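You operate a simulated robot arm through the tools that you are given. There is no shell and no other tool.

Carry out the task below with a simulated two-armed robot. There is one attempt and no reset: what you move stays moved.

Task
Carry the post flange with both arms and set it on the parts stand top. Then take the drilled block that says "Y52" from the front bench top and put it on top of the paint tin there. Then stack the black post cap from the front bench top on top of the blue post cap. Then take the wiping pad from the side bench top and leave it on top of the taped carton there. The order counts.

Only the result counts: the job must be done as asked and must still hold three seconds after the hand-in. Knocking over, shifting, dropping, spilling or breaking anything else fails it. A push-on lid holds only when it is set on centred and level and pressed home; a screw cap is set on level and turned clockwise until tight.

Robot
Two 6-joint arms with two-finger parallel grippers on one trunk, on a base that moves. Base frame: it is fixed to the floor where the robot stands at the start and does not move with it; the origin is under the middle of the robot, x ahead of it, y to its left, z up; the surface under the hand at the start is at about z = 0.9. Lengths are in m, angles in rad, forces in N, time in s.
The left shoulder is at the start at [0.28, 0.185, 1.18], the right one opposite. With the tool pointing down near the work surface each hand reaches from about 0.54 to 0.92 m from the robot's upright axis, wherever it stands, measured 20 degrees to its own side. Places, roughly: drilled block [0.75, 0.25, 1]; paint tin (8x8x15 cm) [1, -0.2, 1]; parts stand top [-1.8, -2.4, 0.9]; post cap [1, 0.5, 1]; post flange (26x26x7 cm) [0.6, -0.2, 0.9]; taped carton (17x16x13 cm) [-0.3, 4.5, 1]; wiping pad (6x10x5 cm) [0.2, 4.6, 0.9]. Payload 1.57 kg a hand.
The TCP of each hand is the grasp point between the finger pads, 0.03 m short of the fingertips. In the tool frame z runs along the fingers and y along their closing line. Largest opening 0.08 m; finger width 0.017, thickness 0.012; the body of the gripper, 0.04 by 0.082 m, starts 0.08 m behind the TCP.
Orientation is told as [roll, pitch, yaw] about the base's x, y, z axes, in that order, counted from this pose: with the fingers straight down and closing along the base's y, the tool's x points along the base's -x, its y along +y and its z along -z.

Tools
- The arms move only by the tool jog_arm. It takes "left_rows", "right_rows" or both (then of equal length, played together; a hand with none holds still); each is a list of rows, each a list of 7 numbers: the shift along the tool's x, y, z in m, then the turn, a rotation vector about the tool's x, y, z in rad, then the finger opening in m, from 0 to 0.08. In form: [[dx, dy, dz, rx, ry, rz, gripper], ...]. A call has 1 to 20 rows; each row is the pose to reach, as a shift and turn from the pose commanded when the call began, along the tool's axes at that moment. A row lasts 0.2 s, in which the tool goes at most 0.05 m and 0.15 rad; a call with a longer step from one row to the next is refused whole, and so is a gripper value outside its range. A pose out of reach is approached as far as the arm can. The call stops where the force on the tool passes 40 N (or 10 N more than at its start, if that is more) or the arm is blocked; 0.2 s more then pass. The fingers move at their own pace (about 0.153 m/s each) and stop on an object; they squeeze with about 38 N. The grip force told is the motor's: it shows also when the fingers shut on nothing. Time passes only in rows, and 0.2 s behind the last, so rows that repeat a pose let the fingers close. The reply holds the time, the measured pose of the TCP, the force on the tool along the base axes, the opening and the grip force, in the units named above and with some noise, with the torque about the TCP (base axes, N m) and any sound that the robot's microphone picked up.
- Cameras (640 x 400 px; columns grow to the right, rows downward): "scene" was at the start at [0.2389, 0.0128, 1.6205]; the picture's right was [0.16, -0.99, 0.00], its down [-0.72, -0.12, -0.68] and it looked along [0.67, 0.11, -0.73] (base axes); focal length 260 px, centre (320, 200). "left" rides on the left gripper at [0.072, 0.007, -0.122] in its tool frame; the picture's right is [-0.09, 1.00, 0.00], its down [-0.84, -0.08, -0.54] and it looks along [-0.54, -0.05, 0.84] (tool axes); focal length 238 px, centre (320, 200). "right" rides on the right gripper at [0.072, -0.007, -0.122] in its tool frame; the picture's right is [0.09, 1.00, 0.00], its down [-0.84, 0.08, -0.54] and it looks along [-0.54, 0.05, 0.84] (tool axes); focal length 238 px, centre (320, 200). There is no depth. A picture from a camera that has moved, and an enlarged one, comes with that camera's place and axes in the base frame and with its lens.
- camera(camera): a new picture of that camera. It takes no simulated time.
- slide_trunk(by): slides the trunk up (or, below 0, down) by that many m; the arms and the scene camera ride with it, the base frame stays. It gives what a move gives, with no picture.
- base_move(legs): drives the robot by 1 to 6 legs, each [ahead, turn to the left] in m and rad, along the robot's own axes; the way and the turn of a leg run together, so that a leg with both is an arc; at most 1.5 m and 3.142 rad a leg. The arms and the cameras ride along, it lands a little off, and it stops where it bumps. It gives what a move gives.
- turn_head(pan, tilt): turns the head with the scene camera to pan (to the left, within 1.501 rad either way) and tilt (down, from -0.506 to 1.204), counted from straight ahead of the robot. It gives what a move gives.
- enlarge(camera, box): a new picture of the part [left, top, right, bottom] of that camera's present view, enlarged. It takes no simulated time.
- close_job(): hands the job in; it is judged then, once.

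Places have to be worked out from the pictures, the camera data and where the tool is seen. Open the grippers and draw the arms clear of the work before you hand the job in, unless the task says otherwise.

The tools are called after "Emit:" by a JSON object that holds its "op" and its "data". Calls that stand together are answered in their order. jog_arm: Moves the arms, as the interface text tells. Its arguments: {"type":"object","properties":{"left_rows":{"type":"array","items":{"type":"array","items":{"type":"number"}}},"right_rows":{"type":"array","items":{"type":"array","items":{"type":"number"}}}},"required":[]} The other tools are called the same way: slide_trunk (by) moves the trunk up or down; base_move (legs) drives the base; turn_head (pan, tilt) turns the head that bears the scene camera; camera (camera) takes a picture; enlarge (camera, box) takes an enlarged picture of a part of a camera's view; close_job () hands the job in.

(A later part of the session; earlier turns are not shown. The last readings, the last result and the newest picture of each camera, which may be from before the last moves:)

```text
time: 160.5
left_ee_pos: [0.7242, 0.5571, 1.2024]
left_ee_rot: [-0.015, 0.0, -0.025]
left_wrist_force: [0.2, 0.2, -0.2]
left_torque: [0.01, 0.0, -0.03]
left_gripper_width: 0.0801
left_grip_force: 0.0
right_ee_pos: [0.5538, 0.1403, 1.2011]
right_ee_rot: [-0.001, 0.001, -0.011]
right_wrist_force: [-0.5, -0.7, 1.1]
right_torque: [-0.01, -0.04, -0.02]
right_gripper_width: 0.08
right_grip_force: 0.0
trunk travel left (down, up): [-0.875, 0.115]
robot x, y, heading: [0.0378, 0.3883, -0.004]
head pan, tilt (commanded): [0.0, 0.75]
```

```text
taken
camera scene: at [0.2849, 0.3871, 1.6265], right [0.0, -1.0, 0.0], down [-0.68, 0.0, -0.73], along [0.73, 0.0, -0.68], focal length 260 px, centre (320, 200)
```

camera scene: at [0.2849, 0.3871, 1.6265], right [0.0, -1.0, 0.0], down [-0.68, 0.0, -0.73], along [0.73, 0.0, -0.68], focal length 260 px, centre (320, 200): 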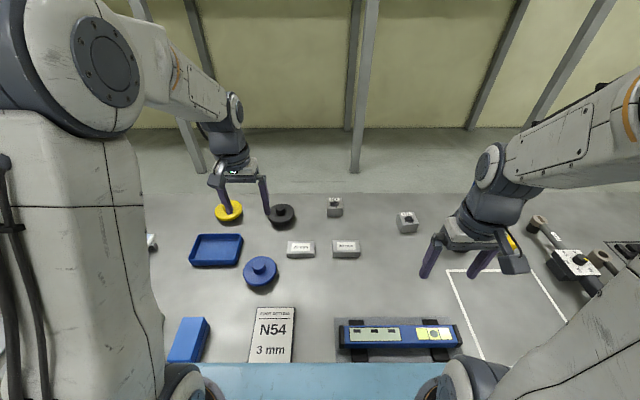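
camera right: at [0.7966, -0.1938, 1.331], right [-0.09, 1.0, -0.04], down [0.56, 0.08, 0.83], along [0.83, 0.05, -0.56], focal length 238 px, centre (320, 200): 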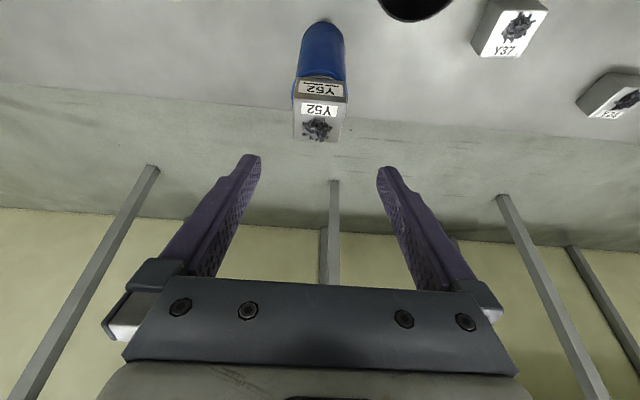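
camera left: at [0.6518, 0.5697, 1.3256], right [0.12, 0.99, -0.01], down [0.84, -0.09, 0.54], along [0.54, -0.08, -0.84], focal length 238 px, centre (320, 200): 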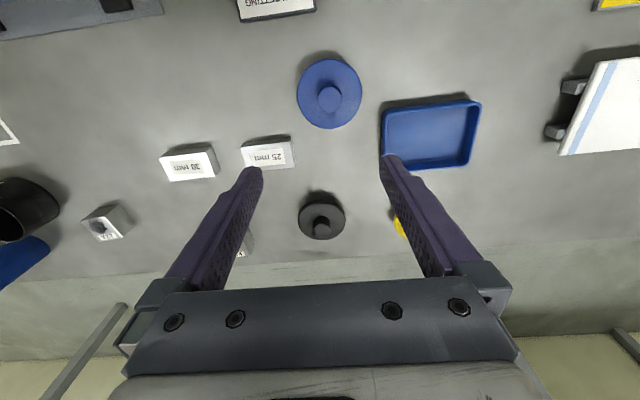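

Emit:
{"op": "enlarge", "data": {"camera": "left", "box": [280, 40, 380, 140]}}

Emit:
{"op": "enlarge", "data": {"camera": "left", "box": [270, 170, 370, 260]}}

Emit:
{"op": "enlarge", "data": {"camera": "scene", "box": [200, 180, 320, 300]}}

```text
4.00 times, centred on (330, 90) of left
camera zoom: at [0.6518, 0.5697, 1.3256], right [0.12, 0.99, -0.01], down [0.84, -0.09, 0.54], along [0.54, -0.08, -0.84], focal length 953 px, centre (280, 640)
```

zoom: 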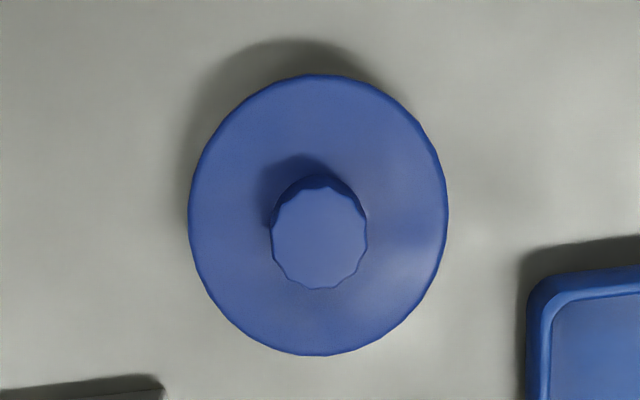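

```text
4.44 times, centred on (320, 215) of left
camera zoom: at [0.6518, 0.5697, 1.3256], right [0.12, 0.99, -0.01], down [0.84, -0.09, 0.54], along [0.54, -0.08, -0.84], focal length 1059 px, centre (320, 133)
```

zoom: 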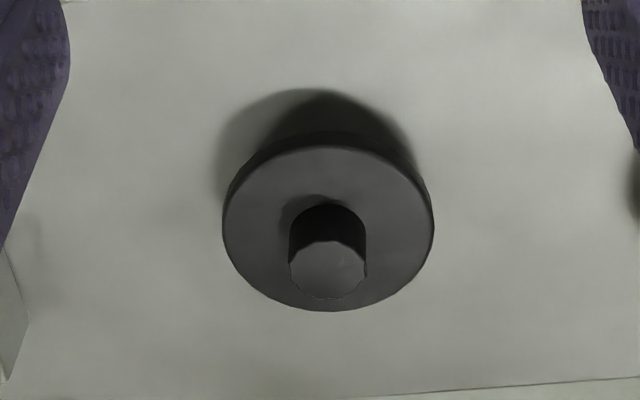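

```text
3.33 times, centred on (260, 240) of scene
camera zoom: at [0.2849, 0.3871, 1.6265], right [0.0, -1.0, 0.0], down [-0.68, 0.0, -0.73], along [0.73, 0.0, -0.68], focal length 867 px, centre (520, 67)
```

zoom: 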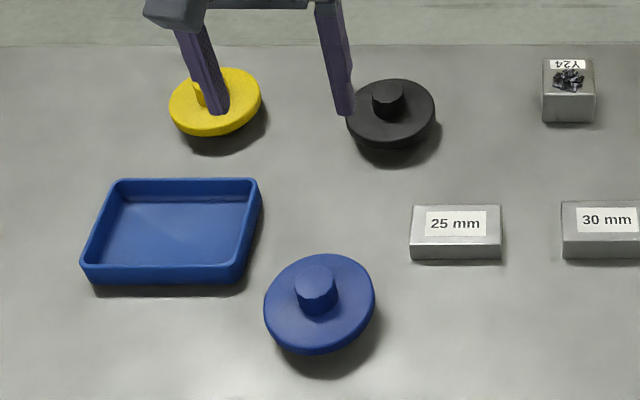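

The black cap's disc is about 0.10 m across with a 0.033 m knob, centred near [0.955, 0.531], and its disc top is near z 0.94. I bring the left hand above its knob with a forward tilt of 0.35 rad.

Emit:
{"op": "jog_arm", "data": {"left_rows": [[-0.03, -0.002, 0.005, -0.002, -0.05, -0.003, 0.08], [-0.065, -0.005, 0.02, -0.006, -0.1, -0.006, 0.08], [-0.1, -0.008, 0.04, -0.008, -0.15, -0.01, 0.08], [-0.135, -0.011, 0.06, -0.011, -0.2, -0.013, 0.08], [-0.17, -0.014, 0.085, -0.014, -0.25, -0.016, 0.08], [-0.205, -0.016, 0.11, -0.017, -0.3, -0.019, 0.08], [-0.2315, -0.0183, 0.1328, -0.0194, -0.35, -0.0224, 0.08], [-0.2315, -0.0183, 0.1328, -0.0194, -0.35, -0.0224, 0.08]]}}

Emit:
{"op": "camera", "data": {"camera": "left"}}

Emit:
{"op": "enlarge", "data": {"camera": "scene", "box": [200, 140, 340, 240]}}

```text
time: 162.3
left_ee_pos: [0.9556, 0.5305, 1.0688]
left_ee_rot: [0.001, -0.351, 0.0]
left_wrist_force: [0.1, -0.7, 0.3]
left_torque: [0.03, -0.01, -0.02]
left_gripper_width: 0.08
left_grip_force: 0.0
right_ee_pos: [0.5531, 0.142, 1.2011]
right_ee_rot: [-0.001, 0.0, -0.01]
right_wrist_force: [0.4, -0.4, -0.7]
right_torque: [0.0, 0.01, -0.02]
right_gripper_width: 0.0801
right_grip_force: 0.1
trunk travel left (down, up): [-0.875, 0.115]
robot x, y, heading: [0.0409, 0.3896, -0.007]
head pan, tilt (commanded): [0.0, 0.75]
```

```text
taken
camera left: at [0.8458, 0.5387, 1.1589], right [0.09, 1.0, 0.03], down [0.6, -0.08, 0.8], along [0.8, -0.05, -0.6], focal length 238 px, centre (320, 200)
```

left: 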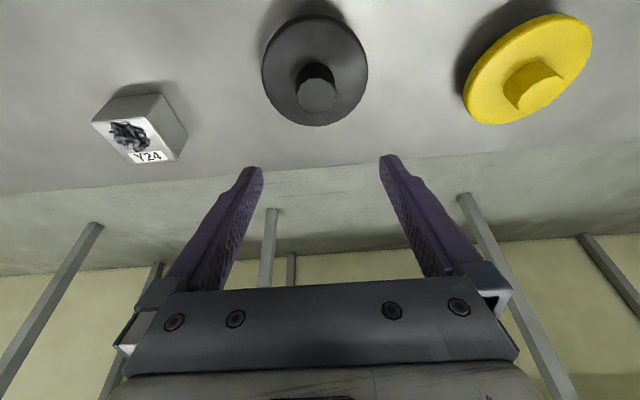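

```text
4.00 times, centred on (270, 190) of scene
camera zoom: at [0.285, 0.3873, 1.6265], right [0.0, -1.0, 0.0], down [-0.68, 0.0, -0.73], along [0.73, 0.0, -0.68], focal length 1040 px, centre (520, 240)
```

zoom: 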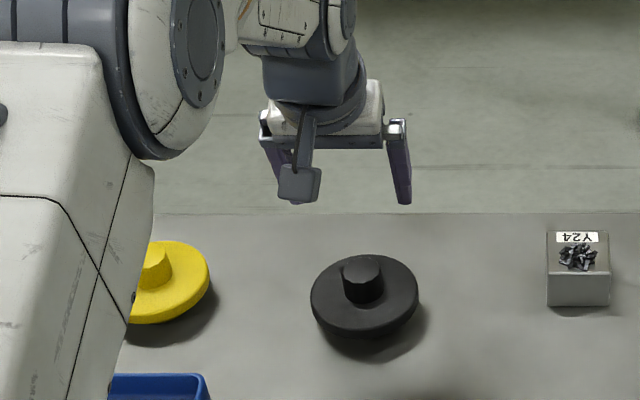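

The tool is level in roll and yaw and reaches well. I enlarge the wrist view for an exact fix on the black knob.

Emit:
{"op": "enlarge", "data": {"camera": "left", "box": [250, 0, 390, 140]}}

```text
2.86 times, centred on (320, 70) of left
camera zoom: at [0.8458, 0.5387, 1.1589], right [0.09, 1.0, 0.03], down [0.6, -0.08, 0.8], along [0.8, -0.05, -0.6], focal length 681 px, centre (320, 571)
```

zoom: 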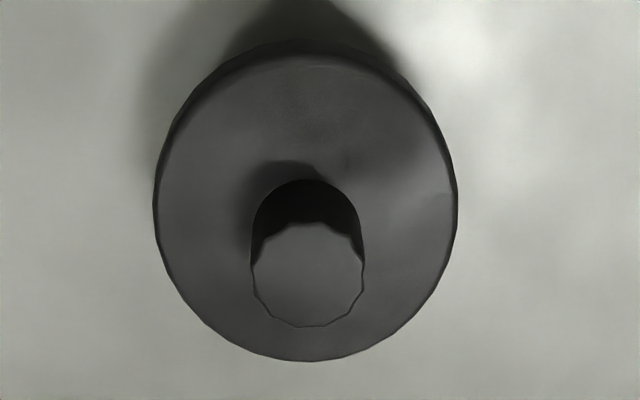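

With perspective corrected, black is at x 0.961, y 0.532, its disc top at z 0.9285 and its knob top near 0.955. To get the relative place exactly, I move the hand the same way above blue and compare views.

Emit:
{"op": "jog_arm", "data": {"left_rows": [[0.03, 0.005, -0.011, 0, 0, 0, 0.08], [0.07, 0.012, -0.0256, 0, 0, 0, 0.08], [0.11, 0.019, -0.0403, 0, 0, 0, 0.08], [0.15, 0.026, -0.0549, 0, 0, 0, 0.08], [0.19, 0.033, -0.0695, 0, 0, 0, 0.08], [0.2276, 0.039, -0.0833, 0, 0, 0, 0.08], [0.2276, 0.039, -0.0833, 0, 0, 0, 0.08]]}}

Emit:
{"op": "enlarge", "data": {"camera": "left", "box": [250, 0, 390, 140]}}

Emit:
{"op": "camera", "data": {"camera": "left"}}

```text
time: 163.9
left_ee_pos: [0.7123, 0.5713, 1.0697]
left_ee_rot: [0.002, -0.352, 0.0]
left_wrist_force: [0.3, 0.0, -0.1]
left_torque: [0.02, 0.02, 0.02]
left_gripper_width: 0.0802
left_grip_force: 0.0
right_ee_pos: [0.5532, 0.1419, 1.2014]
right_ee_rot: [-0.001, 0.001, -0.011]
right_wrist_force: [-0.6, -0.7, 0.4]
right_torque: [0.0, -0.03, 0.02]
right_gripper_width: 0.0801
right_grip_force: 0.1
trunk travel left (down, up): [-0.875, 0.115]
robot x, y, heading: [0.0446, 0.3888, -0.003]
head pan, tilt (commanded): [0.0, 0.75]
```

```text
2.86 times, centred on (320, 70) of left
camera zoom: at [0.6036, 0.5802, 1.1605], right [0.09, 1.0, 0.03], down [0.6, -0.08, 0.8], along [0.8, -0.05, -0.6], focal length 681 px, centre (320, 571)
```

zoom: 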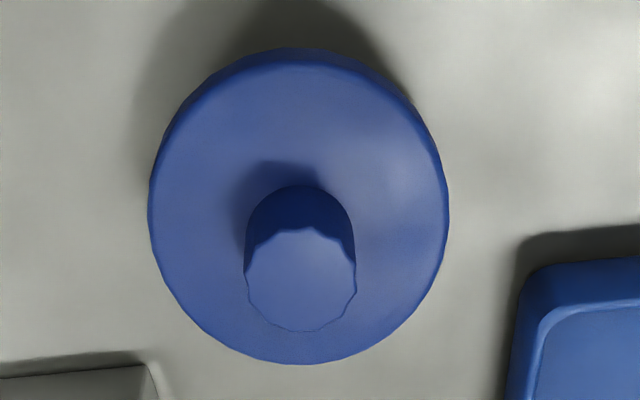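

```text
taken
camera left: at [0.6036, 0.5802, 1.1605], right [0.09, 1.0, 0.03], down [0.6, -0.08, 0.8], along [0.8, -0.05, -0.6], focal length 238 px, centre (320, 200)
```

left: 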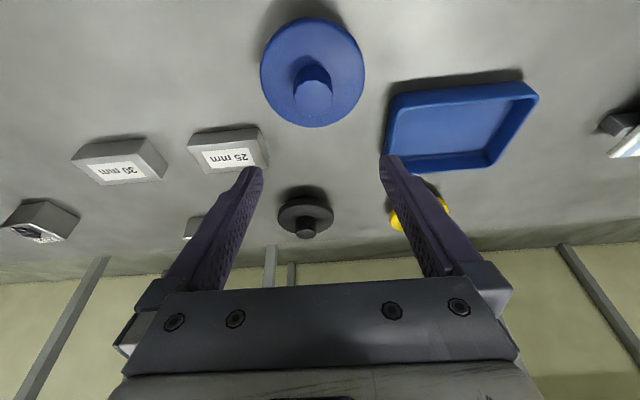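

By the same view, blue sits at about [0.721, 0.571], i.e. (-0.240, +0.039) from black. I go back over black, lowering to about 2 cm above its knob.

Emit:
{"op": "jog_arm", "data": {"left_rows": [[-0.04, -0.0066, 0.0146, 0, 0, 0, 0.08], [-0.08, -0.0133, 0.0293, 0, 0, 0, 0.08], [-0.12, -0.0198, 0.0439, 0, 0, 0, 0.08], [-0.16, -0.0265, 0.0586, 0, 0, 0, 0.08], [-0.2, -0.0333, 0.0732, 0, 0, 0, 0.08], [-0.233, -0.039, 0.0853, 0, 0, 0, 0.08], [-0.2227, -0.039, 0.1135, 0, 0, 0, 0.08], [-0.2106, -0.039, 0.1463, 0, 0, 0, 0.08], [-0.2106, -0.039, 0.1463, 0, 0, 0, 0.08]]}}

Emit:
{"op": "camera", "data": {"camera": "left"}}

Emit:
{"op": "enlarge", "data": {"camera": "scene", "box": [220, 160, 320, 240]}}

```text
time: 165.9
left_ee_pos: [0.9619, 0.5317, 1.004]
left_ee_rot: [0.003, -0.349, -0.001]
left_wrist_force: [0.2, 0.1, -1.0]
left_torque: [-0.01, 0.01, -0.01]
left_gripper_width: 0.0803
left_grip_force: 0.2
right_ee_pos: [0.5534, 0.1407, 1.201]
right_ee_rot: [0.0, -0.002, -0.011]
right_wrist_force: [-0.1, 0.2, 0.9]
right_torque: [0.04, 0.0, 0.01]
right_gripper_width: 0.0799
right_grip_force: 0.1
trunk travel left (down, up): [-0.875, 0.115]
robot x, y, heading: [0.0409, 0.3846, -0.001]
head pan, tilt (commanded): [0.0, 0.75]
```

```text
taken
camera left: at [0.852, 0.5396, 1.0946], right [0.09, 1.0, 0.03], down [0.6, -0.08, 0.8], along [0.8, -0.05, -0.6], focal length 238 px, centre (320, 200)
```

left: 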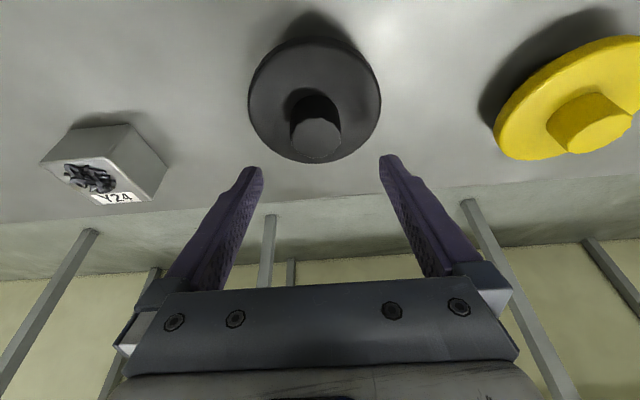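

```text
5.00 times, centred on (270, 200) of scene
camera zoom: at [0.285, 0.3874, 1.6264], right [0.0, -1.0, 0.0], down [-0.68, 0.0, -0.73], along [0.73, 0.0, -0.68], focal length 1301 px, centre (570, 200)
```

zoom: 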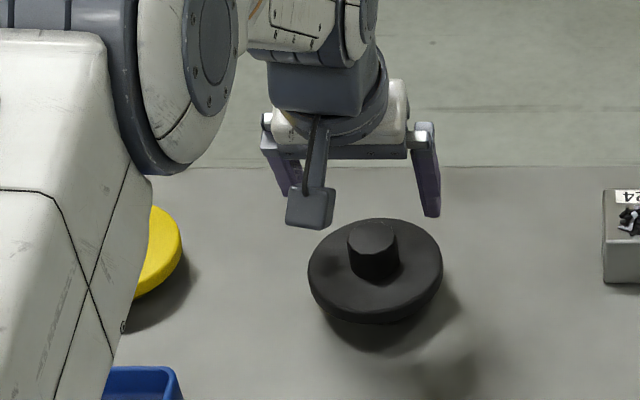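

The fingers straddle the black knob evenly in both views. I lower to TCP z of about 0.964 so the tips end a few millimetres above the disc.

Emit:
{"op": "jog_arm", "data": {"left_rows": [[0.004, -0.0005, 0.012, 0, 0, 0, 0.08], [0.0078, -0.0005, 0.023, 0, 0, 0, 0.08], [0.0108, -0.0005, 0.032, 0, 0, 0, 0.08], [0.0122, -0.0005, 0.036, 0, 0, 0, 0.08], [0.0132, -0.0005, 0.039, 0, 0, 0, 0.08], [0.0132, -0.0005, 0.039, 0, 0, 0, 0.08]]}}

Emit:
{"op": "camera", "data": {"camera": "left"}}

Emit:
{"op": "enlarge", "data": {"camera": "scene", "box": [220, 160, 320, 240]}}

```text
time: 167.3
left_ee_pos: [0.9633, 0.5315, 0.9666]
left_ee_rot: [0.0, -0.355, 0.0]
left_wrist_force: [-4.2, 0.4, 15.4]
left_torque: [-0.05, 0.07, 0.0]
left_gripper_width: 0.0801
left_grip_force: 0.1
right_ee_pos: [0.5534, 0.1419, 1.2022]
right_ee_rot: [0.0, 0.0, -0.01]
right_wrist_force: [-0.6, 0.3, 0.4]
right_torque: [0.02, 0.0, 0.01]
right_gripper_width: 0.0797
right_grip_force: 0.1
trunk travel left (down, up): [-0.875, 0.115]
robot x, y, heading: [0.0377, 0.3887, -0.006]
head pan, tilt (commanded): [0.0, 0.75]
```

```text
taken
camera left: at [0.8532, 0.54, 1.057], right [0.09, 1.0, 0.03], down [0.6, -0.08, 0.8], along [0.8, -0.05, -0.6], focal length 238 px, centre (320, 200)
```

left: 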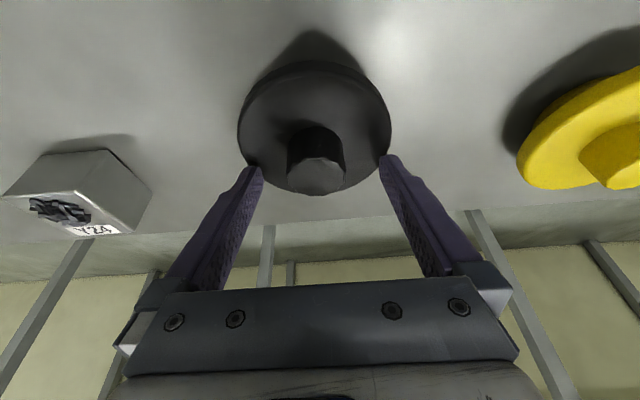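

```text
5.00 times, centred on (270, 200) of scene
camera zoom: at [0.2835, 0.3872, 1.6269], right [0.0, -1.0, 0.0], down [-0.68, 0.0, -0.73], along [0.73, 0.0, -0.68], focal length 1301 px, centre (570, 200)
```

zoom: 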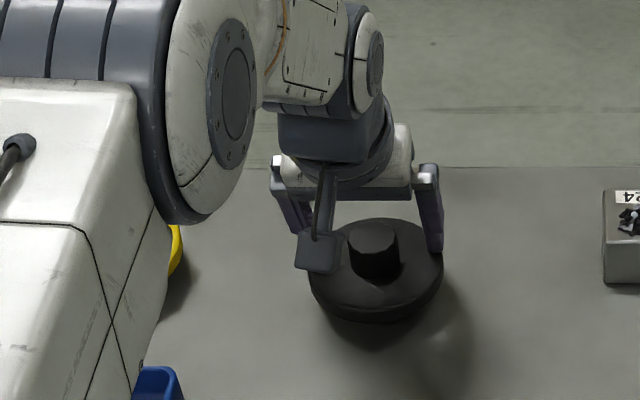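

The tips touched the disc with 15 N at TCP 0.967, so the disc top is near 0.935. I raise 6 mm and check that the force is gone.

Emit:
{"op": "jog_arm", "data": {"left_rows": [[-0.001, 0, -0.003, 0, 0, 0, 0.08], [-0.0021, 0, -0.0056, 0, 0, 0, 0.08], [-0.0021, 0, -0.0056, 0, 0, 0, 0.08]]}}

Emit:
{"op": "enlarge", "data": {"camera": "left", "box": [220, 40, 420, 220]}}

```text
time: 168.1
left_ee_pos: [0.9622, 0.5327, 0.9693]
left_ee_rot: [0.001, -0.348, 0.0]
left_wrist_force: [0.0, 0.2, -1.3]
left_torque: [-0.01, 0.01, 0.0]
left_gripper_width: 0.0798
left_grip_force: 0.2
right_ee_pos: [0.5541, 0.141, 1.2016]
right_ee_rot: [-0.001, 0.0, -0.01]
right_wrist_force: [0.1, -0.5, -0.5]
right_torque: [-0.01, -0.03, 0.01]
right_gripper_width: 0.0802
right_grip_force: 0.1
trunk travel left (down, up): [-0.875, 0.115]
robot x, y, heading: [0.04, 0.3866, 0.002]
head pan, tilt (commanded): [0.0, 0.75]
```

```text
2.22 times, centred on (320, 130) of left
camera zoom: at [0.8525, 0.5398, 1.0603], right [0.09, 1.0, 0.03], down [0.6, -0.08, 0.79], along [0.79, -0.05, -0.61], focal length 530 px, centre (320, 356)
```

zoom: 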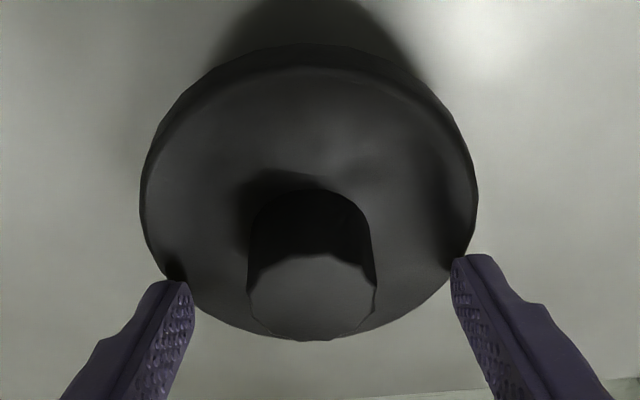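

The knob sits about 2 mm toward -y of the finger mid-plane. I shift the hand by that and close on the knob.

Emit:
{"op": "jog_arm", "data": {"left_rows": [[0, -0.002, 0, 0, 0, 0, 0.08], [0, -0.002, 0, 0, 0, 0, 0.06], [0, -0.002, 0, 0, 0, 0, 0.045], [0, -0.002, 0, 0, 0, 0, 0.03], [0, -0.002, 0, 0, 0, 0, 0.015], [0, -0.002, 0, 0, 0, 0, 0.01], [0, -0.002, 0, 0, 0, 0, 0.01]]}}

Emit:
{"op": "enlarge", "data": {"camera": "left", "box": [220, 40, 420, 220]}}

```text
time: 169.7
left_ee_pos: [0.9628, 0.5294, 0.9697]
left_ee_rot: [0.003, -0.347, 0.0]
left_wrist_force: [-0.3, 0.9, 0.8]
left_torque: [-0.02, 0.01, -0.01]
left_gripper_width: 0.0345
left_grip_force: 37.7
right_ee_pos: [0.555, 0.1421, 1.2022]
right_ee_rot: [-0.001, 0.0, -0.009]
right_wrist_force: [1.0, 0.5, 0.0]
right_torque: [0.02, 0.04, 0.0]
right_gripper_width: 0.0799
right_grip_force: 0.1
trunk travel left (down, up): [-0.875, 0.115]
robot x, y, heading: [0.0423, 0.3882, -0.004]
head pan, tilt (commanded): [0.0, 0.75]
```

```text
2.22 times, centred on (320, 130) of left
camera zoom: at [0.8534, 0.5378, 1.0608], right [0.09, 1.0, 0.03], down [0.6, -0.08, 0.8], along [0.79, -0.05, -0.6], focal length 530 px, centre (320, 356)
```

zoom: 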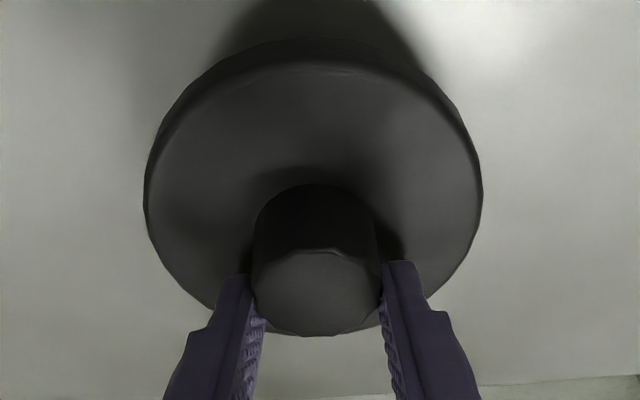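

The knob is gripped at 0.0345 m. But with the tilt the finger centreline passes about 7 mm beyond the knob's axis at knob height, so I open, shift back 7 mm and grip again.

Emit:
{"op": "jog_arm", "data": {"left_rows": [[0, 0, 0, 0, 0, 0, 0.05], [0, 0, 0, 0, 0, 0, 0.06], [0.0033, 0, -0.0012, 0, 0, 0, 0.06], [0.0066, 0, -0.0024, 0, 0, 0, 0.06], [0.0066, 0, -0.0024, 0, 0, 0, 0.045], [0.0066, 0, -0.0024, 0, 0, 0, 0.03], [0.0066, 0, -0.0024, 0, 0, 0, 0.015], [0.0066, 0, -0.0024, 0, 0, 0, 0.01], [0.0066, 0, -0.0024, 0, 0, 0, 0.01]]}}

Emit:
{"op": "enlarge", "data": {"camera": "left", "box": [220, 40, 420, 220]}}

Emit:
{"op": "enlarge", "data": {"camera": "scene", "box": [220, 160, 320, 240]}}

```text
time: 171.7
left_ee_pos: [0.9554, 0.5296, 0.9691]
left_ee_rot: [0.003, -0.351, 0.0]
left_wrist_force: [-0.7, 0.1, 0.0]
left_torque: [0.04, -0.01, -0.02]
left_gripper_width: 0.0353
left_grip_force: 38.1
right_ee_pos: [0.5532, 0.1403, 1.2019]
right_ee_rot: [0.001, 0.0, -0.011]
right_wrist_force: [0.5, 0.0, 0.5]
right_torque: [0.01, 0.0, -0.01]
right_gripper_width: 0.08
right_grip_force: 0.0
trunk travel left (down, up): [-0.875, 0.115]
robot x, y, heading: [0.0428, 0.3868, -0.001]
head pan, tilt (commanded): [0.0, 0.75]
```

```text
2.22 times, centred on (320, 130) of left
camera zoom: at [0.8463, 0.5375, 1.0606], right [0.09, 1.0, 0.03], down [0.6, -0.08, 0.8], along [0.79, -0.05, -0.6], focal length 530 px, centre (320, 356)
```

zoom: 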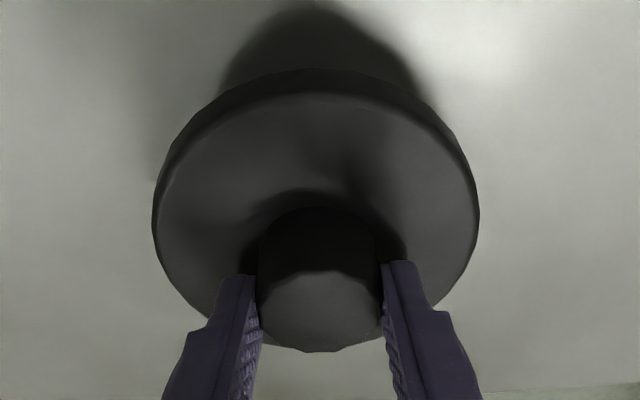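

```text
5.00 times, centred on (270, 200) of scene
camera zoom: at [0.2848, 0.3874, 1.6265], right [0.0, -1.0, 0.0], down [-0.68, 0.0, -0.73], along [0.73, 0.0, -0.68], focal length 1301 px, centre (570, 200)
```

zoom: 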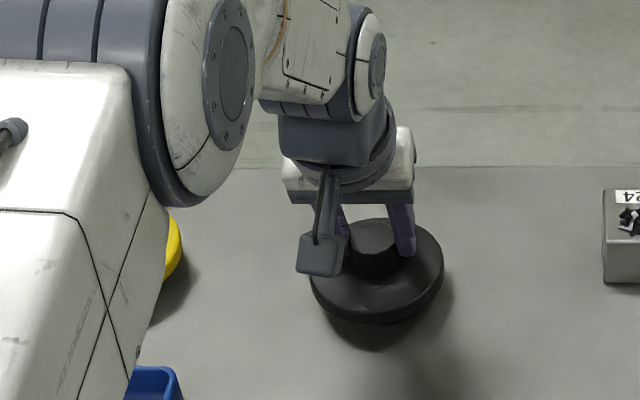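

Now the full 0.035 m knob is held at the fingers' centre. I lift straight up 12 cm and check that the cap hangs level.

Emit:
{"op": "jog_arm", "data": {"left_rows": [[-0.0017, 0, -0.0047, 0, 0, 0, 0.01], [-0.0069, 0, -0.0188, 0, 0, 0, 0.01], [-0.0138, 0, -0.0376, 0, 0, 0, 0.01], [-0.0206, 0, -0.0563, 0, 0, 0, 0.01], [-0.0275, 0, -0.0751, 0, 0, 0, 0.01], [-0.0344, 0, -0.0939, 0, 0, 0, 0.01], [-0.0413, 0, -0.1127, 0, 0, 0, 0.01], [-0.0413, 0, -0.1127, 0, 0, 0, 0.01]]}}

Emit:
{"op": "camera", "data": {"camera": "left"}}

Emit:
{"op": "enlarge", "data": {"camera": "scene", "box": [200, 110, 340, 230]}}

Emit:
{"op": "camera", "data": {"camera": "right"}}

```text
time: 173.5
left_ee_pos: [0.9555, 0.5297, 1.0915]
left_ee_rot: [-0.001, -0.349, 0.0]
left_wrist_force: [0.6, 0.1, -1.4]
left_torque: [-0.03, 0.02, 0.03]
left_gripper_width: 0.0348
left_grip_force: 37.7
right_ee_pos: [0.5537, 0.1422, 1.2012]
right_ee_rot: [-0.001, 0.001, -0.01]
right_wrist_force: [-0.2, -0.6, -1.0]
right_torque: [0.02, 0.02, 0.01]
right_gripper_width: 0.08
right_grip_force: 0.1
trunk travel left (down, up): [-0.875, 0.115]
robot x, y, heading: [0.0377, 0.3877, -0.001]
head pan, tilt (commanded): [0.0, 0.75]
```

```text
taken
camera left: at [0.8453, 0.5385, 1.1819], right [0.09, 1.0, 0.03], down [0.6, -0.08, 0.8], along [0.79, -0.05, -0.61], focal length 238 px, centre (320, 200)
```

left: 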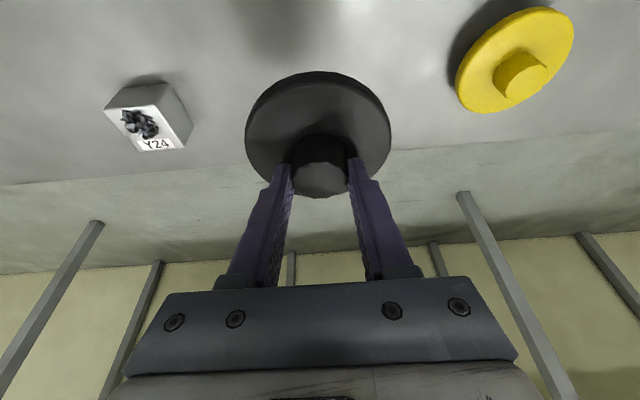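

```text
3.33 times, centred on (270, 170) of scene
camera zoom: at [0.2848, 0.3874, 1.6265], right [0.0, -1.0, 0.0], down [-0.68, 0.0, -0.73], along [0.73, 0.0, -0.68], focal length 867 px, centre (487, 300)
```

zoom: 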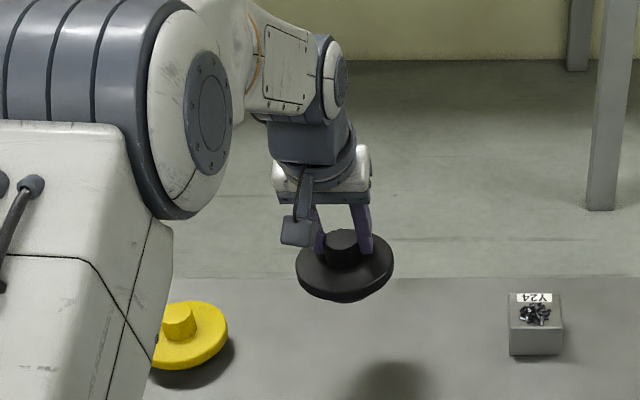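

```text
taken
camera right: at [0.4821, 0.1359, 1.3238], right [-0.08, 1.0, 0.0], down [0.84, 0.07, 0.54], along [0.54, 0.04, -0.84], focal length 238 px, centre (320, 200)
```

right: 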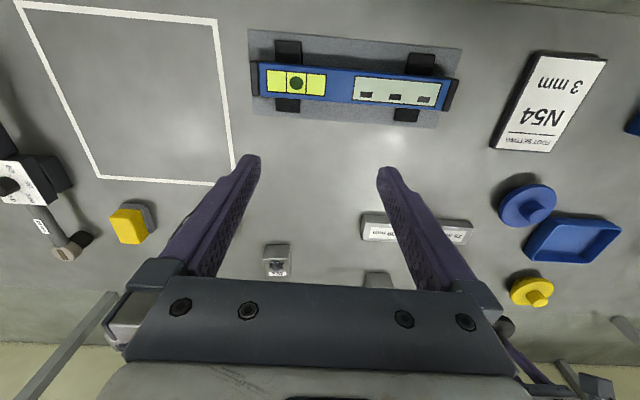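

The cap is lifted level. From the matched views I work out that the camera must stand near [0.606, 0.578] for black's axis to be over blue's. I carry it there at this height.

Emit:
{"op": "jog_arm", "data": {"left_rows": [[0.01, 0.0017, -0.0037, 0, 0, 0, 0.01], [0.03, 0.0052, -0.011, 0, 0, 0, 0.01], [0.06, 0.0104, -0.022, 0, 0, 0, 0.01], [0.095, 0.0165, -0.0348, 0, 0, 0, 0.01], [0.13, 0.0226, -0.0476, 0, 0, 0, 0.01], [0.165, 0.0287, -0.0604, 0, 0, 0, 0.01], [0.195, 0.034, -0.0714, 0, 0, 0, 0.01], [0.215, 0.0375, -0.0788, 0, 0, 0, 0.01], [0.2244, 0.0391, -0.0822, 0, 0, 0, 0.01], [0.2244, 0.0391, -0.0822, 0, 0, 0, 0.01]]}}

Emit:
{"op": "camera", "data": {"camera": "left"}}

Emit:
{"op": "enlarge", "data": {"camera": "scene", "box": [200, 180, 320, 300]}}

```text
time: 175.7
left_ee_pos: [0.7162, 0.5694, 1.0903]
left_ee_rot: [-0.001, -0.35, 0.0]
left_wrist_force: [-0.2, -0.1, -1.8]
left_torque: [0.0, 0.01, 0.01]
left_gripper_width: 0.0351
left_grip_force: 37.6
right_ee_pos: [0.5542, 0.14, 1.2015]
right_ee_rot: [0.0, -0.001, -0.01]
right_wrist_force: [0.9, -0.5, 0.4]
right_torque: [-0.03, -0.01, 0.02]
right_gripper_width: 0.0802
right_grip_force: 0.0
trunk travel left (down, up): [-0.875, 0.115]
robot x, y, heading: [0.0403, 0.3911, -0.002]
head pan, tilt (commanded): [0.0, 0.75]
```

```text
taken
camera left: at [0.607, 0.5769, 1.1814], right [0.09, 1.0, 0.03], down [0.6, -0.08, 0.8], along [0.8, -0.05, -0.6], focal length 238 px, centre (320, 200)
```

left: 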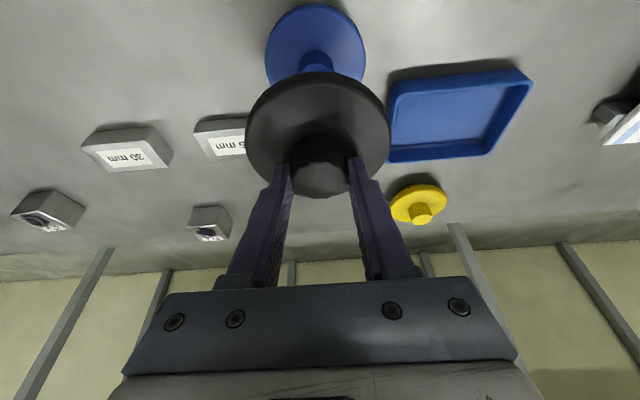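

```text
3.33 times, centred on (260, 240) of scene
camera zoom: at [0.2848, 0.3874, 1.6265], right [0.0, -1.0, 0.0], down [-0.68, 0.0, -0.73], along [0.73, 0.0, -0.68], focal length 867 px, centre (520, 67)
```

zoom: 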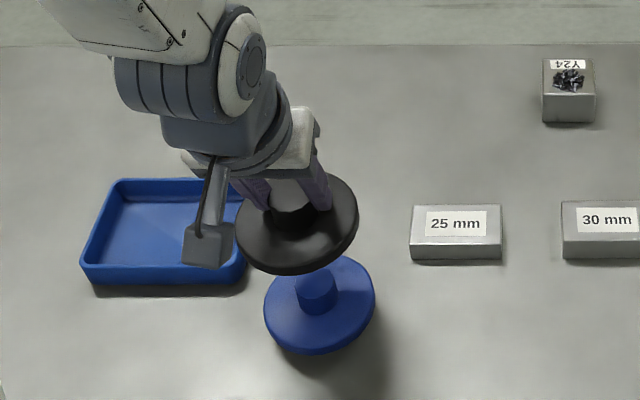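

The views agree to within about 1 mm. I make the small correction and lower until the black cap is about 1 cm above the blue knob.

Emit:
{"op": "jog_arm", "data": {"left_rows": [[0.004, 0.0003, 0.0105, 0, 0, 0, 0.01], [0.009, 0.0007, 0.0238, 0, 0, 0, 0.01], [0.0136, 0.0007, 0.0358, 0, 0, 0, 0.01], [0.0166, 0.0007, 0.0437, 0, 0, 0, 0.01], [0.0182, 0.0007, 0.0477, 0, 0, 0, 0.01], [0.0182, 0.0007, 0.0477, 0, 0, 0, 0.01]]}}

Emit:
{"op": "camera", "data": {"camera": "left"}}

Emit:
{"op": "enlarge", "data": {"camera": "scene", "box": [210, 200, 310, 300]}}

Emit:
{"op": "enlarge", "data": {"camera": "right", "box": [440, 140, 640, 300]}}

```text
time: 177.1
left_ee_pos: [0.7178, 0.5689, 1.0392]
left_ee_rot: [0.001, -0.349, -0.001]
left_wrist_force: [-0.2, 0.0, -2.3]
left_torque: [-0.01, 0.02, -0.01]
left_gripper_width: 0.0349
left_grip_force: 38.2
right_ee_pos: [0.5535, 0.1404, 1.2019]
right_ee_rot: [-0.001, 0.001, -0.01]
right_wrist_force: [0.8, 0.2, 0.2]
right_torque: [-0.02, -0.01, 0.02]
right_gripper_width: 0.0799
right_grip_force: 0.1
trunk travel left (down, up): [-0.875, 0.115]
robot x, y, heading: [0.044, 0.3892, -0.004]
head pan, tilt (commanded): [0.0, 0.75]
```

```text
taken
camera left: at [0.6072, 0.5771, 1.1299], right [0.09, 1.0, 0.03], down [0.6, -0.08, 0.8], along [0.8, -0.05, -0.6], focal length 238 px, centre (320, 200)
```

left: 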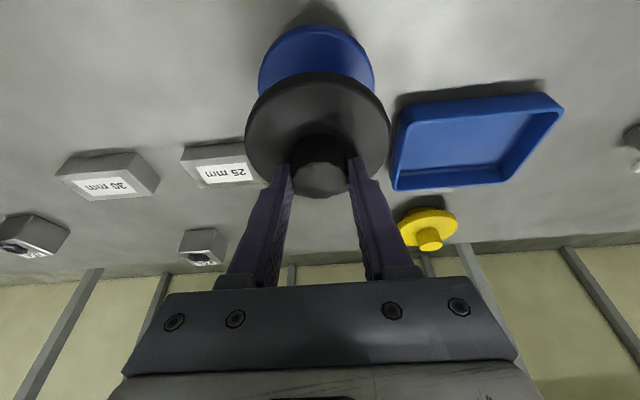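

```text
4.00 times, centred on (260, 250) of scene
camera zoom: at [0.2849, 0.3874, 1.6265], right [0.0, -1.0, 0.0], down [-0.68, 0.0, -0.73], along [0.73, 0.0, -0.68], focal length 1040 px, centre (560, 0)
```

zoom: 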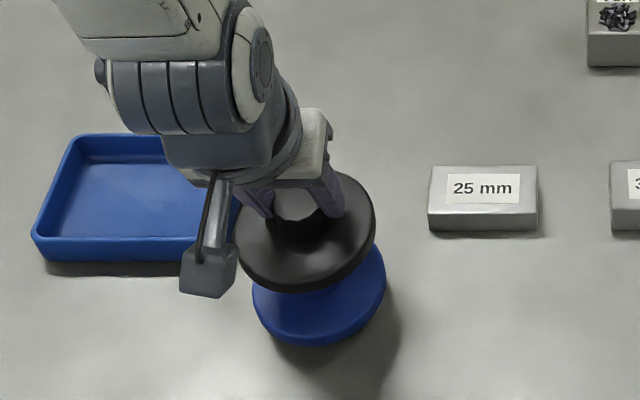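

```text
2.50 times, centred on (540, 220) of right
camera zoom: at [0.4822, 0.1359, 1.3238], right [-0.08, 1.0, 0.0], down [0.84, 0.07, 0.54], along [0.54, 0.04, -0.84], focal length 596 px, centre (-230, 150)
```

zoom: 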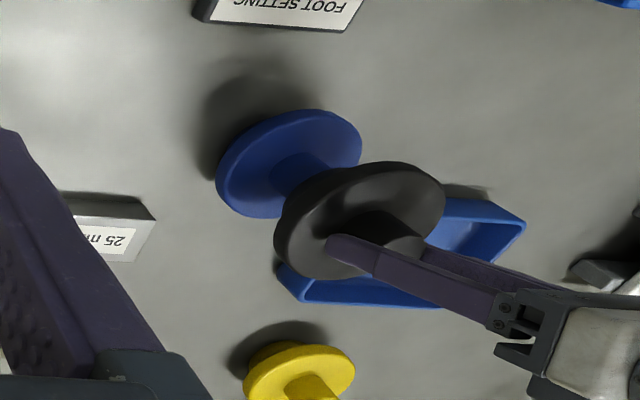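

About 1 cm of gap remains and the axes line up. I lower in 2 mm steps, watching for contact.

Emit:
{"op": "jog_arm", "data": {"left_rows": [[0.0014, 0.0003, 0.0016, 0, 0, 0, 0.01], [0.0021, 0.0003, 0.0035, 0, 0, 0, 0.01], [0.0028, 0.0003, 0.0053, 0, 0, 0, 0.01], [0.0035, 0.0003, 0.0072, 0, 0, 0, 0.01]]}}

```text
time: 178.1
left_ee_pos: [0.7159, 0.5708, 1.0316]
left_ee_rot: [0.003, -0.352, 0.0]
left_wrist_force: [-2.5, 2.5, 9.2]
left_torque: [0.17, 0.22, 0.02]
left_gripper_width: 0.0349
left_grip_force: 38.4
right_ee_pos: [0.5535, 0.1414, 1.2026]
right_ee_rot: [0.001, -0.003, -0.012]
right_wrist_force: [0.2, 0.6, 0.8]
right_torque: [0.02, -0.01, 0.0]
right_gripper_width: 0.08
right_grip_force: 0.1
trunk travel left (down, up): [-0.875, 0.115]
robot x, y, heading: [0.0383, 0.3869, 0.003]
head pan, tilt (commanded): [0.0, 0.75]
```

Contact came at z 1.0316 with 9 N, where foot meets knob top. I press 1.5 mm more to learn whether the cap seats deeper or simply rests flat.

Emit:
{"op": "jog_arm", "data": {"left_rows": [[0.0003, 0, 0.0007, 0, 0, 0, 0.01], [0.0005, 0, 0.0014, 0, 0, 0, 0.01], [0.0005, 0, 0.0014, 0, 0, 0, 0.01]]}}

Emit:
{"op": "camera", "data": {"camera": "left"}}

Emit:
{"op": "enlarge", "data": {"camera": "right", "box": [500, 170, 600, 250]}}

Emit:
{"op": "enlarge", "data": {"camera": "scene", "box": [220, 220, 300, 300]}}

```text
time: 178.9
left_ee_pos: [0.716, 0.5696, 1.0322]
left_ee_rot: [0.003, -0.353, 0.001]
left_wrist_force: [-4.9, -0.6, 34.2]
left_torque: [-0.03, 0.52, 0.1]
left_gripper_width: 0.0351
left_grip_force: 37.8
right_ee_pos: [0.5535, 0.1405, 1.2015]
right_ee_rot: [0.0, -0.001, -0.011]
right_wrist_force: [0.7, -0.3, 1.0]
right_torque: [-0.01, 0.0, -0.02]
right_gripper_width: 0.0803
right_grip_force: 0.3
trunk travel left (down, up): [-0.875, 0.115]
robot x, y, heading: [0.0424, 0.3874, -0.0]
head pan, tilt (commanded): [0.0, 0.75]
```

```text
taken
camera left: at [0.6058, 0.5779, 1.1218], right [0.09, 1.0, 0.03], down [0.6, -0.08, 0.8], along [0.8, -0.05, -0.6], focal length 238 px, centre (320, 200)
```

left: 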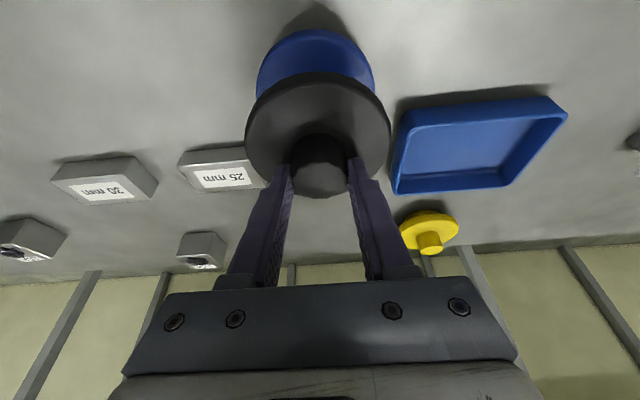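

```text
5.00 times, centred on (550, 210) of right
camera zoom: at [0.4806, 0.1355, 1.3246], right [-0.08, 1.0, 0.0], down [0.84, 0.07, 0.54], along [0.54, 0.04, -0.84], focal length 1192 px, centre (-830, 150)
```

zoom: 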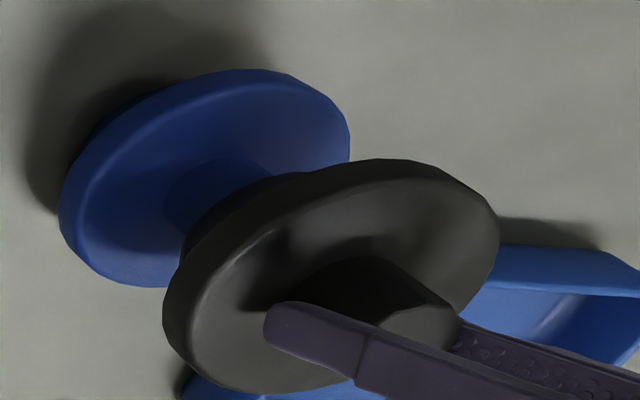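

```text
5.00 times, centred on (260, 260) of scene
camera zoom: at [0.2829, 0.3869, 1.6271], right [0.0, -1.0, 0.0], down [-0.68, 0.0, -0.73], along [0.73, 0.0, -0.68], focal length 1301 px, centre (620, -100)
```

zoom: 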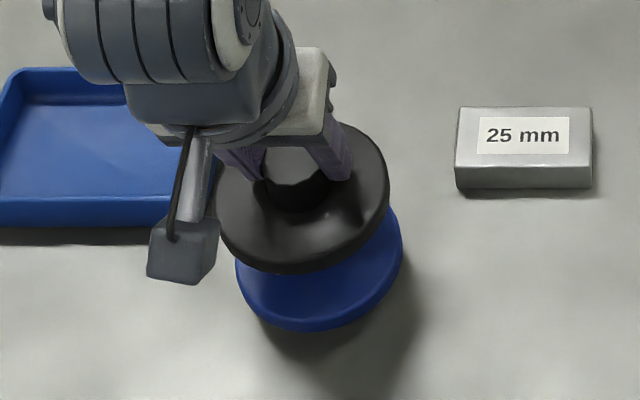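

The force rose to 34 N with no sinking, so the foot rests flat on the knob. I ease up 1.8 mm to unload before opening.

Emit:
{"op": "jog_arm", "data": {"left_rows": [[-0.0003, 0, -0.0009, 0, 0, 0, 0.01], [-0.0006, 0, -0.0017, 0, 0, 0, 0.01], [-0.0006, 0, -0.0017, 0, 0, 0, 0.01]]}}

```text
time: 179.7
left_ee_pos: [0.7163, 0.5702, 1.032]
left_ee_rot: [0.0, -0.351, 0.0]
left_wrist_force: [3.7, 0.3, 13.0]
left_torque: [0.04, -0.48, 0.02]
left_gripper_width: 0.0347
left_grip_force: 38.3
right_ee_pos: [0.5537, 0.1403, 1.201]
right_ee_rot: [0.001, -0.001, -0.01]
right_wrist_force: [-0.5, 0.7, 0.3]
right_torque: [0.0, 0.02, -0.01]
right_gripper_width: 0.0799
right_grip_force: 0.0
trunk travel left (down, up): [-0.875, 0.115]
robot x, y, heading: [0.0416, 0.3919, 0.002]
head pan, tilt (commanded): [0.0, 0.75]
```

Still 13 N. I ease up 0.7 mm more.

Emit:
{"op": "jog_arm", "data": {"left_rows": [[-0.0004, 0, -0.0006, 0, 0, 0, 0.01], [-0.0004, 0, -0.0006, 0, 0, 0, 0.01]]}}

```text
time: 180.3
left_ee_pos: [0.7131, 0.5702, 1.0307]
left_ee_rot: [0.002, -0.348, 0.0]
left_wrist_force: [2.0, -0.6, 6.8]
left_torque: [-0.02, -0.34, -0.03]
left_gripper_width: 0.0347
left_grip_force: 37.7
right_ee_pos: [0.5534, 0.1412, 1.2023]
right_ee_rot: [0.001, 0.0, -0.011]
right_wrist_force: [0.1, -0.2, 0.1]
right_torque: [0.0, -0.02, -0.01]
right_gripper_width: 0.0801
right_grip_force: 0.0
trunk travel left (down, up): [-0.875, 0.115]
robot x, y, heading: [0.0409, 0.3835, -0.007]
head pan, tilt (commanded): [0.0, 0.75]
```

Nearly unloaded now. I open the fingers gently and look.

Emit:
{"op": "jog_arm", "data": {"left_rows": [[0, 0, 0, 0, 0, 0, 0.036], [0, 0, 0, 0, 0, 0, 0.038], [0, 0, 0, 0, 0, 0, 0.043], [0, 0, 0, 0, 0, 0, 0.052], [0, 0, 0, 0, 0, 0, 0.06], [0, 0, 0, 0, 0, 0, 0.06]]}}

Emit:
{"op": "camera", "data": {"camera": "left"}}

Emit:
{"op": "enlarge", "data": {"camera": "right", "box": [500, 170, 600, 250]}}

Emit:
{"op": "enlarge", "data": {"camera": "scene", "box": [220, 220, 300, 300]}}

```text
time: 181.7
left_ee_pos: [0.7153, 0.5701, 1.0318]
left_ee_rot: [-0.002, -0.348, 0.0]
left_wrist_force: [0.3, -0.3, 0.2]
left_torque: [0.01, 0.02, 0.01]
left_gripper_width: 0.0598
left_grip_force: 0.0
right_ee_pos: [0.5533, 0.1407, 1.201]
right_ee_rot: [0.001, 0.001, -0.009]
right_wrist_force: [0.7, 0.1, 0.2]
right_torque: [0.03, 0.01, -0.01]
right_gripper_width: 0.0798
right_grip_force: 0.0
trunk travel left (down, up): [-0.875, 0.115]
robot x, y, heading: [0.0421, 0.389, -0.001]
head pan, tilt (commanded): [0.0, 0.75]
```

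```text
taken
camera left: at [0.6057, 0.5781, 1.1228], right [0.09, 1.0, 0.03], down [0.6, -0.08, 0.8], along [0.8, -0.05, -0.6], focal length 238 px, centre (320, 200)
```

left: 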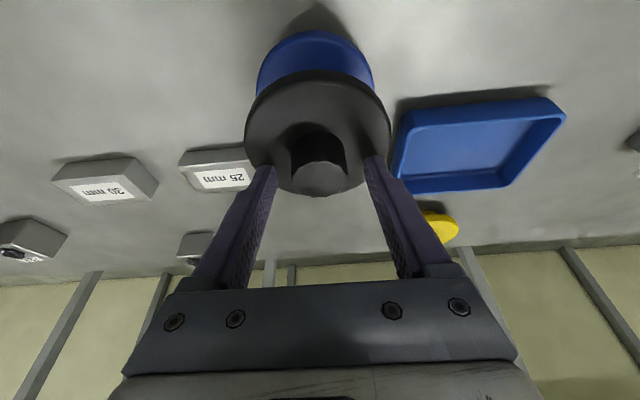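

```text
5.00 times, centred on (550, 210) of right
camera zoom: at [0.4821, 0.1359, 1.3238], right [-0.08, 1.0, 0.0], down [0.84, 0.07, 0.54], along [0.54, 0.04, -0.84], focal length 1192 px, centre (-830, 150)
```

zoom: 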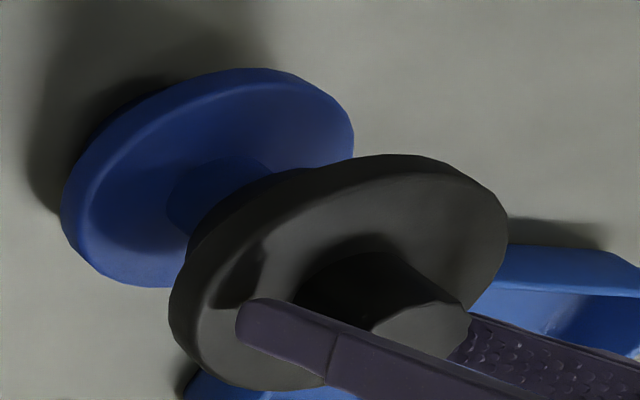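

```text
5.00 times, centred on (260, 260) of scene
camera zoom: at [0.2848, 0.3873, 1.6265], right [0.0, -1.0, 0.0], down [-0.68, 0.0, -0.73], along [0.73, 0.0, -0.68], focal length 1301 px, centre (620, -100)
```

zoom: 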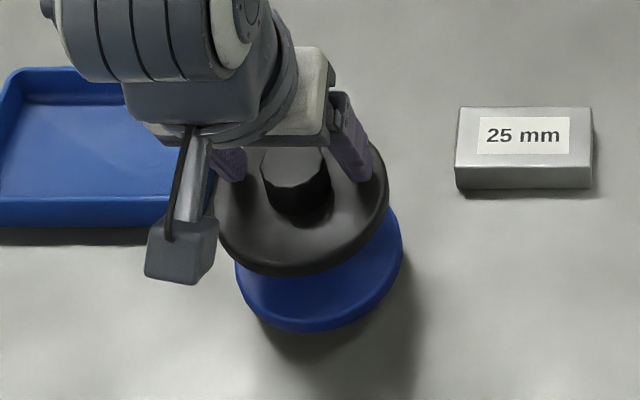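

The black cap stays level on the blue one with the fingers off. I withdraw along the tool axis and look again.

Emit:
{"op": "jog_arm", "data": {"left_rows": [[0, 0, -0.008, 0, 0, 0, 0.06], [0, 0, -0.02, 0, 0, 0, 0.06], [0, 0, -0.04, 0, 0, 0, 0.06], [0, 0, -0.07, 0, 0, 0, 0.06], [0, 0, -0.11, 0, 0, 0, 0.06], [0, 0, -0.15, 0, 0, 0, 0.06], [0, 0, -0.18, 0, 0, 0, 0.06]]}}

Emit:
{"op": "camera", "data": {"camera": "left"}}

Emit:
{"op": "enlarge", "data": {"camera": "scene", "box": [200, 190, 320, 310]}}

Emit:
{"op": "enlarge", "data": {"camera": "right", "box": [480, 150, 620, 270]}}

```text
time: 183.3
left_ee_pos: [0.6521, 0.5709, 1.2024]
left_ee_rot: [0.0, -0.35, 0.001]
left_wrist_force: [-0.9, -0.1, -0.3]
left_torque: [0.0, -0.03, 0.02]
left_gripper_width: 0.06
left_grip_force: 0.1
right_ee_pos: [0.5536, 0.1413, 1.2008]
right_ee_rot: [-0.001, 0.0, -0.011]
right_wrist_force: [0.2, 0.0, -0.6]
right_torque: [0.01, 0.03, 0.0]
right_gripper_width: 0.0799
right_grip_force: 0.2
trunk travel left (down, up): [-0.875, 0.115]
robot x, y, heading: [0.0412, 0.3832, -0.004]
head pan, tilt (commanded): [0.0, 0.75]
```

```text
taken
camera left: at [0.5427, 0.5785, 1.2939], right [0.09, 1.0, 0.03], down [0.6, -0.08, 0.8], along [0.79, -0.05, -0.6], focal length 238 px, centre (320, 200)
```

left: 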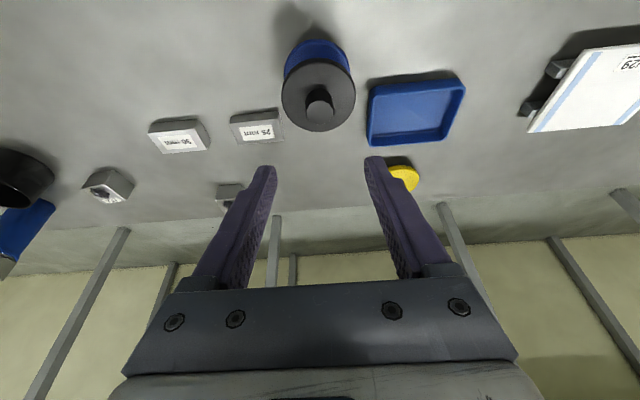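

```text
3.33 times, centred on (260, 250) of scene
camera zoom: at [0.2848, 0.3873, 1.6265], right [0.0, -1.0, 0.0], down [-0.68, 0.0, -0.73], along [0.73, 0.0, -0.68], focal length 867 px, centre (520, 33)
```

zoom: 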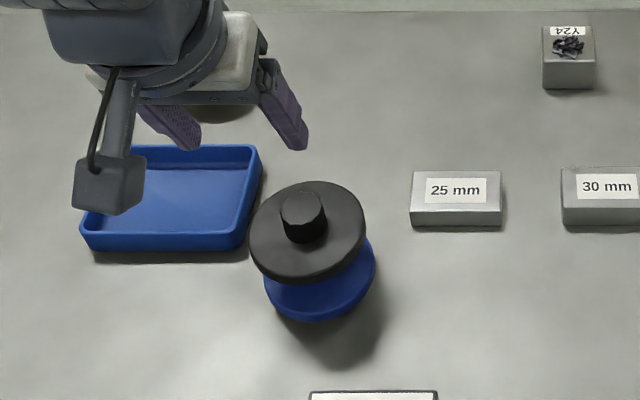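

```text
3.33 times, centred on (550, 210) of right
camera zoom: at [0.4821, 0.1359, 1.3238], right [-0.08, 1.0, 0.0], down [0.84, 0.07, 0.54], along [0.54, 0.04, -0.84], focal length 794 px, centre (-447, 167)
```

zoom: 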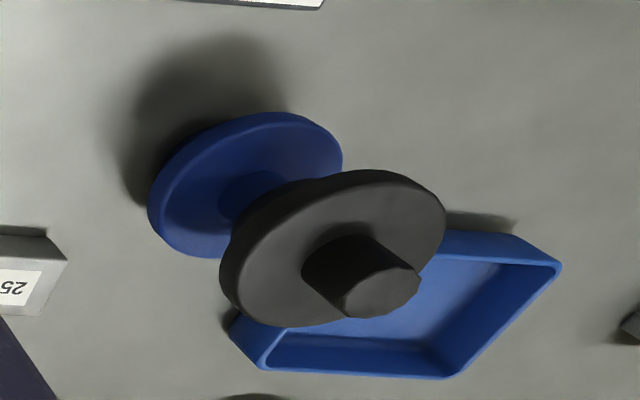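

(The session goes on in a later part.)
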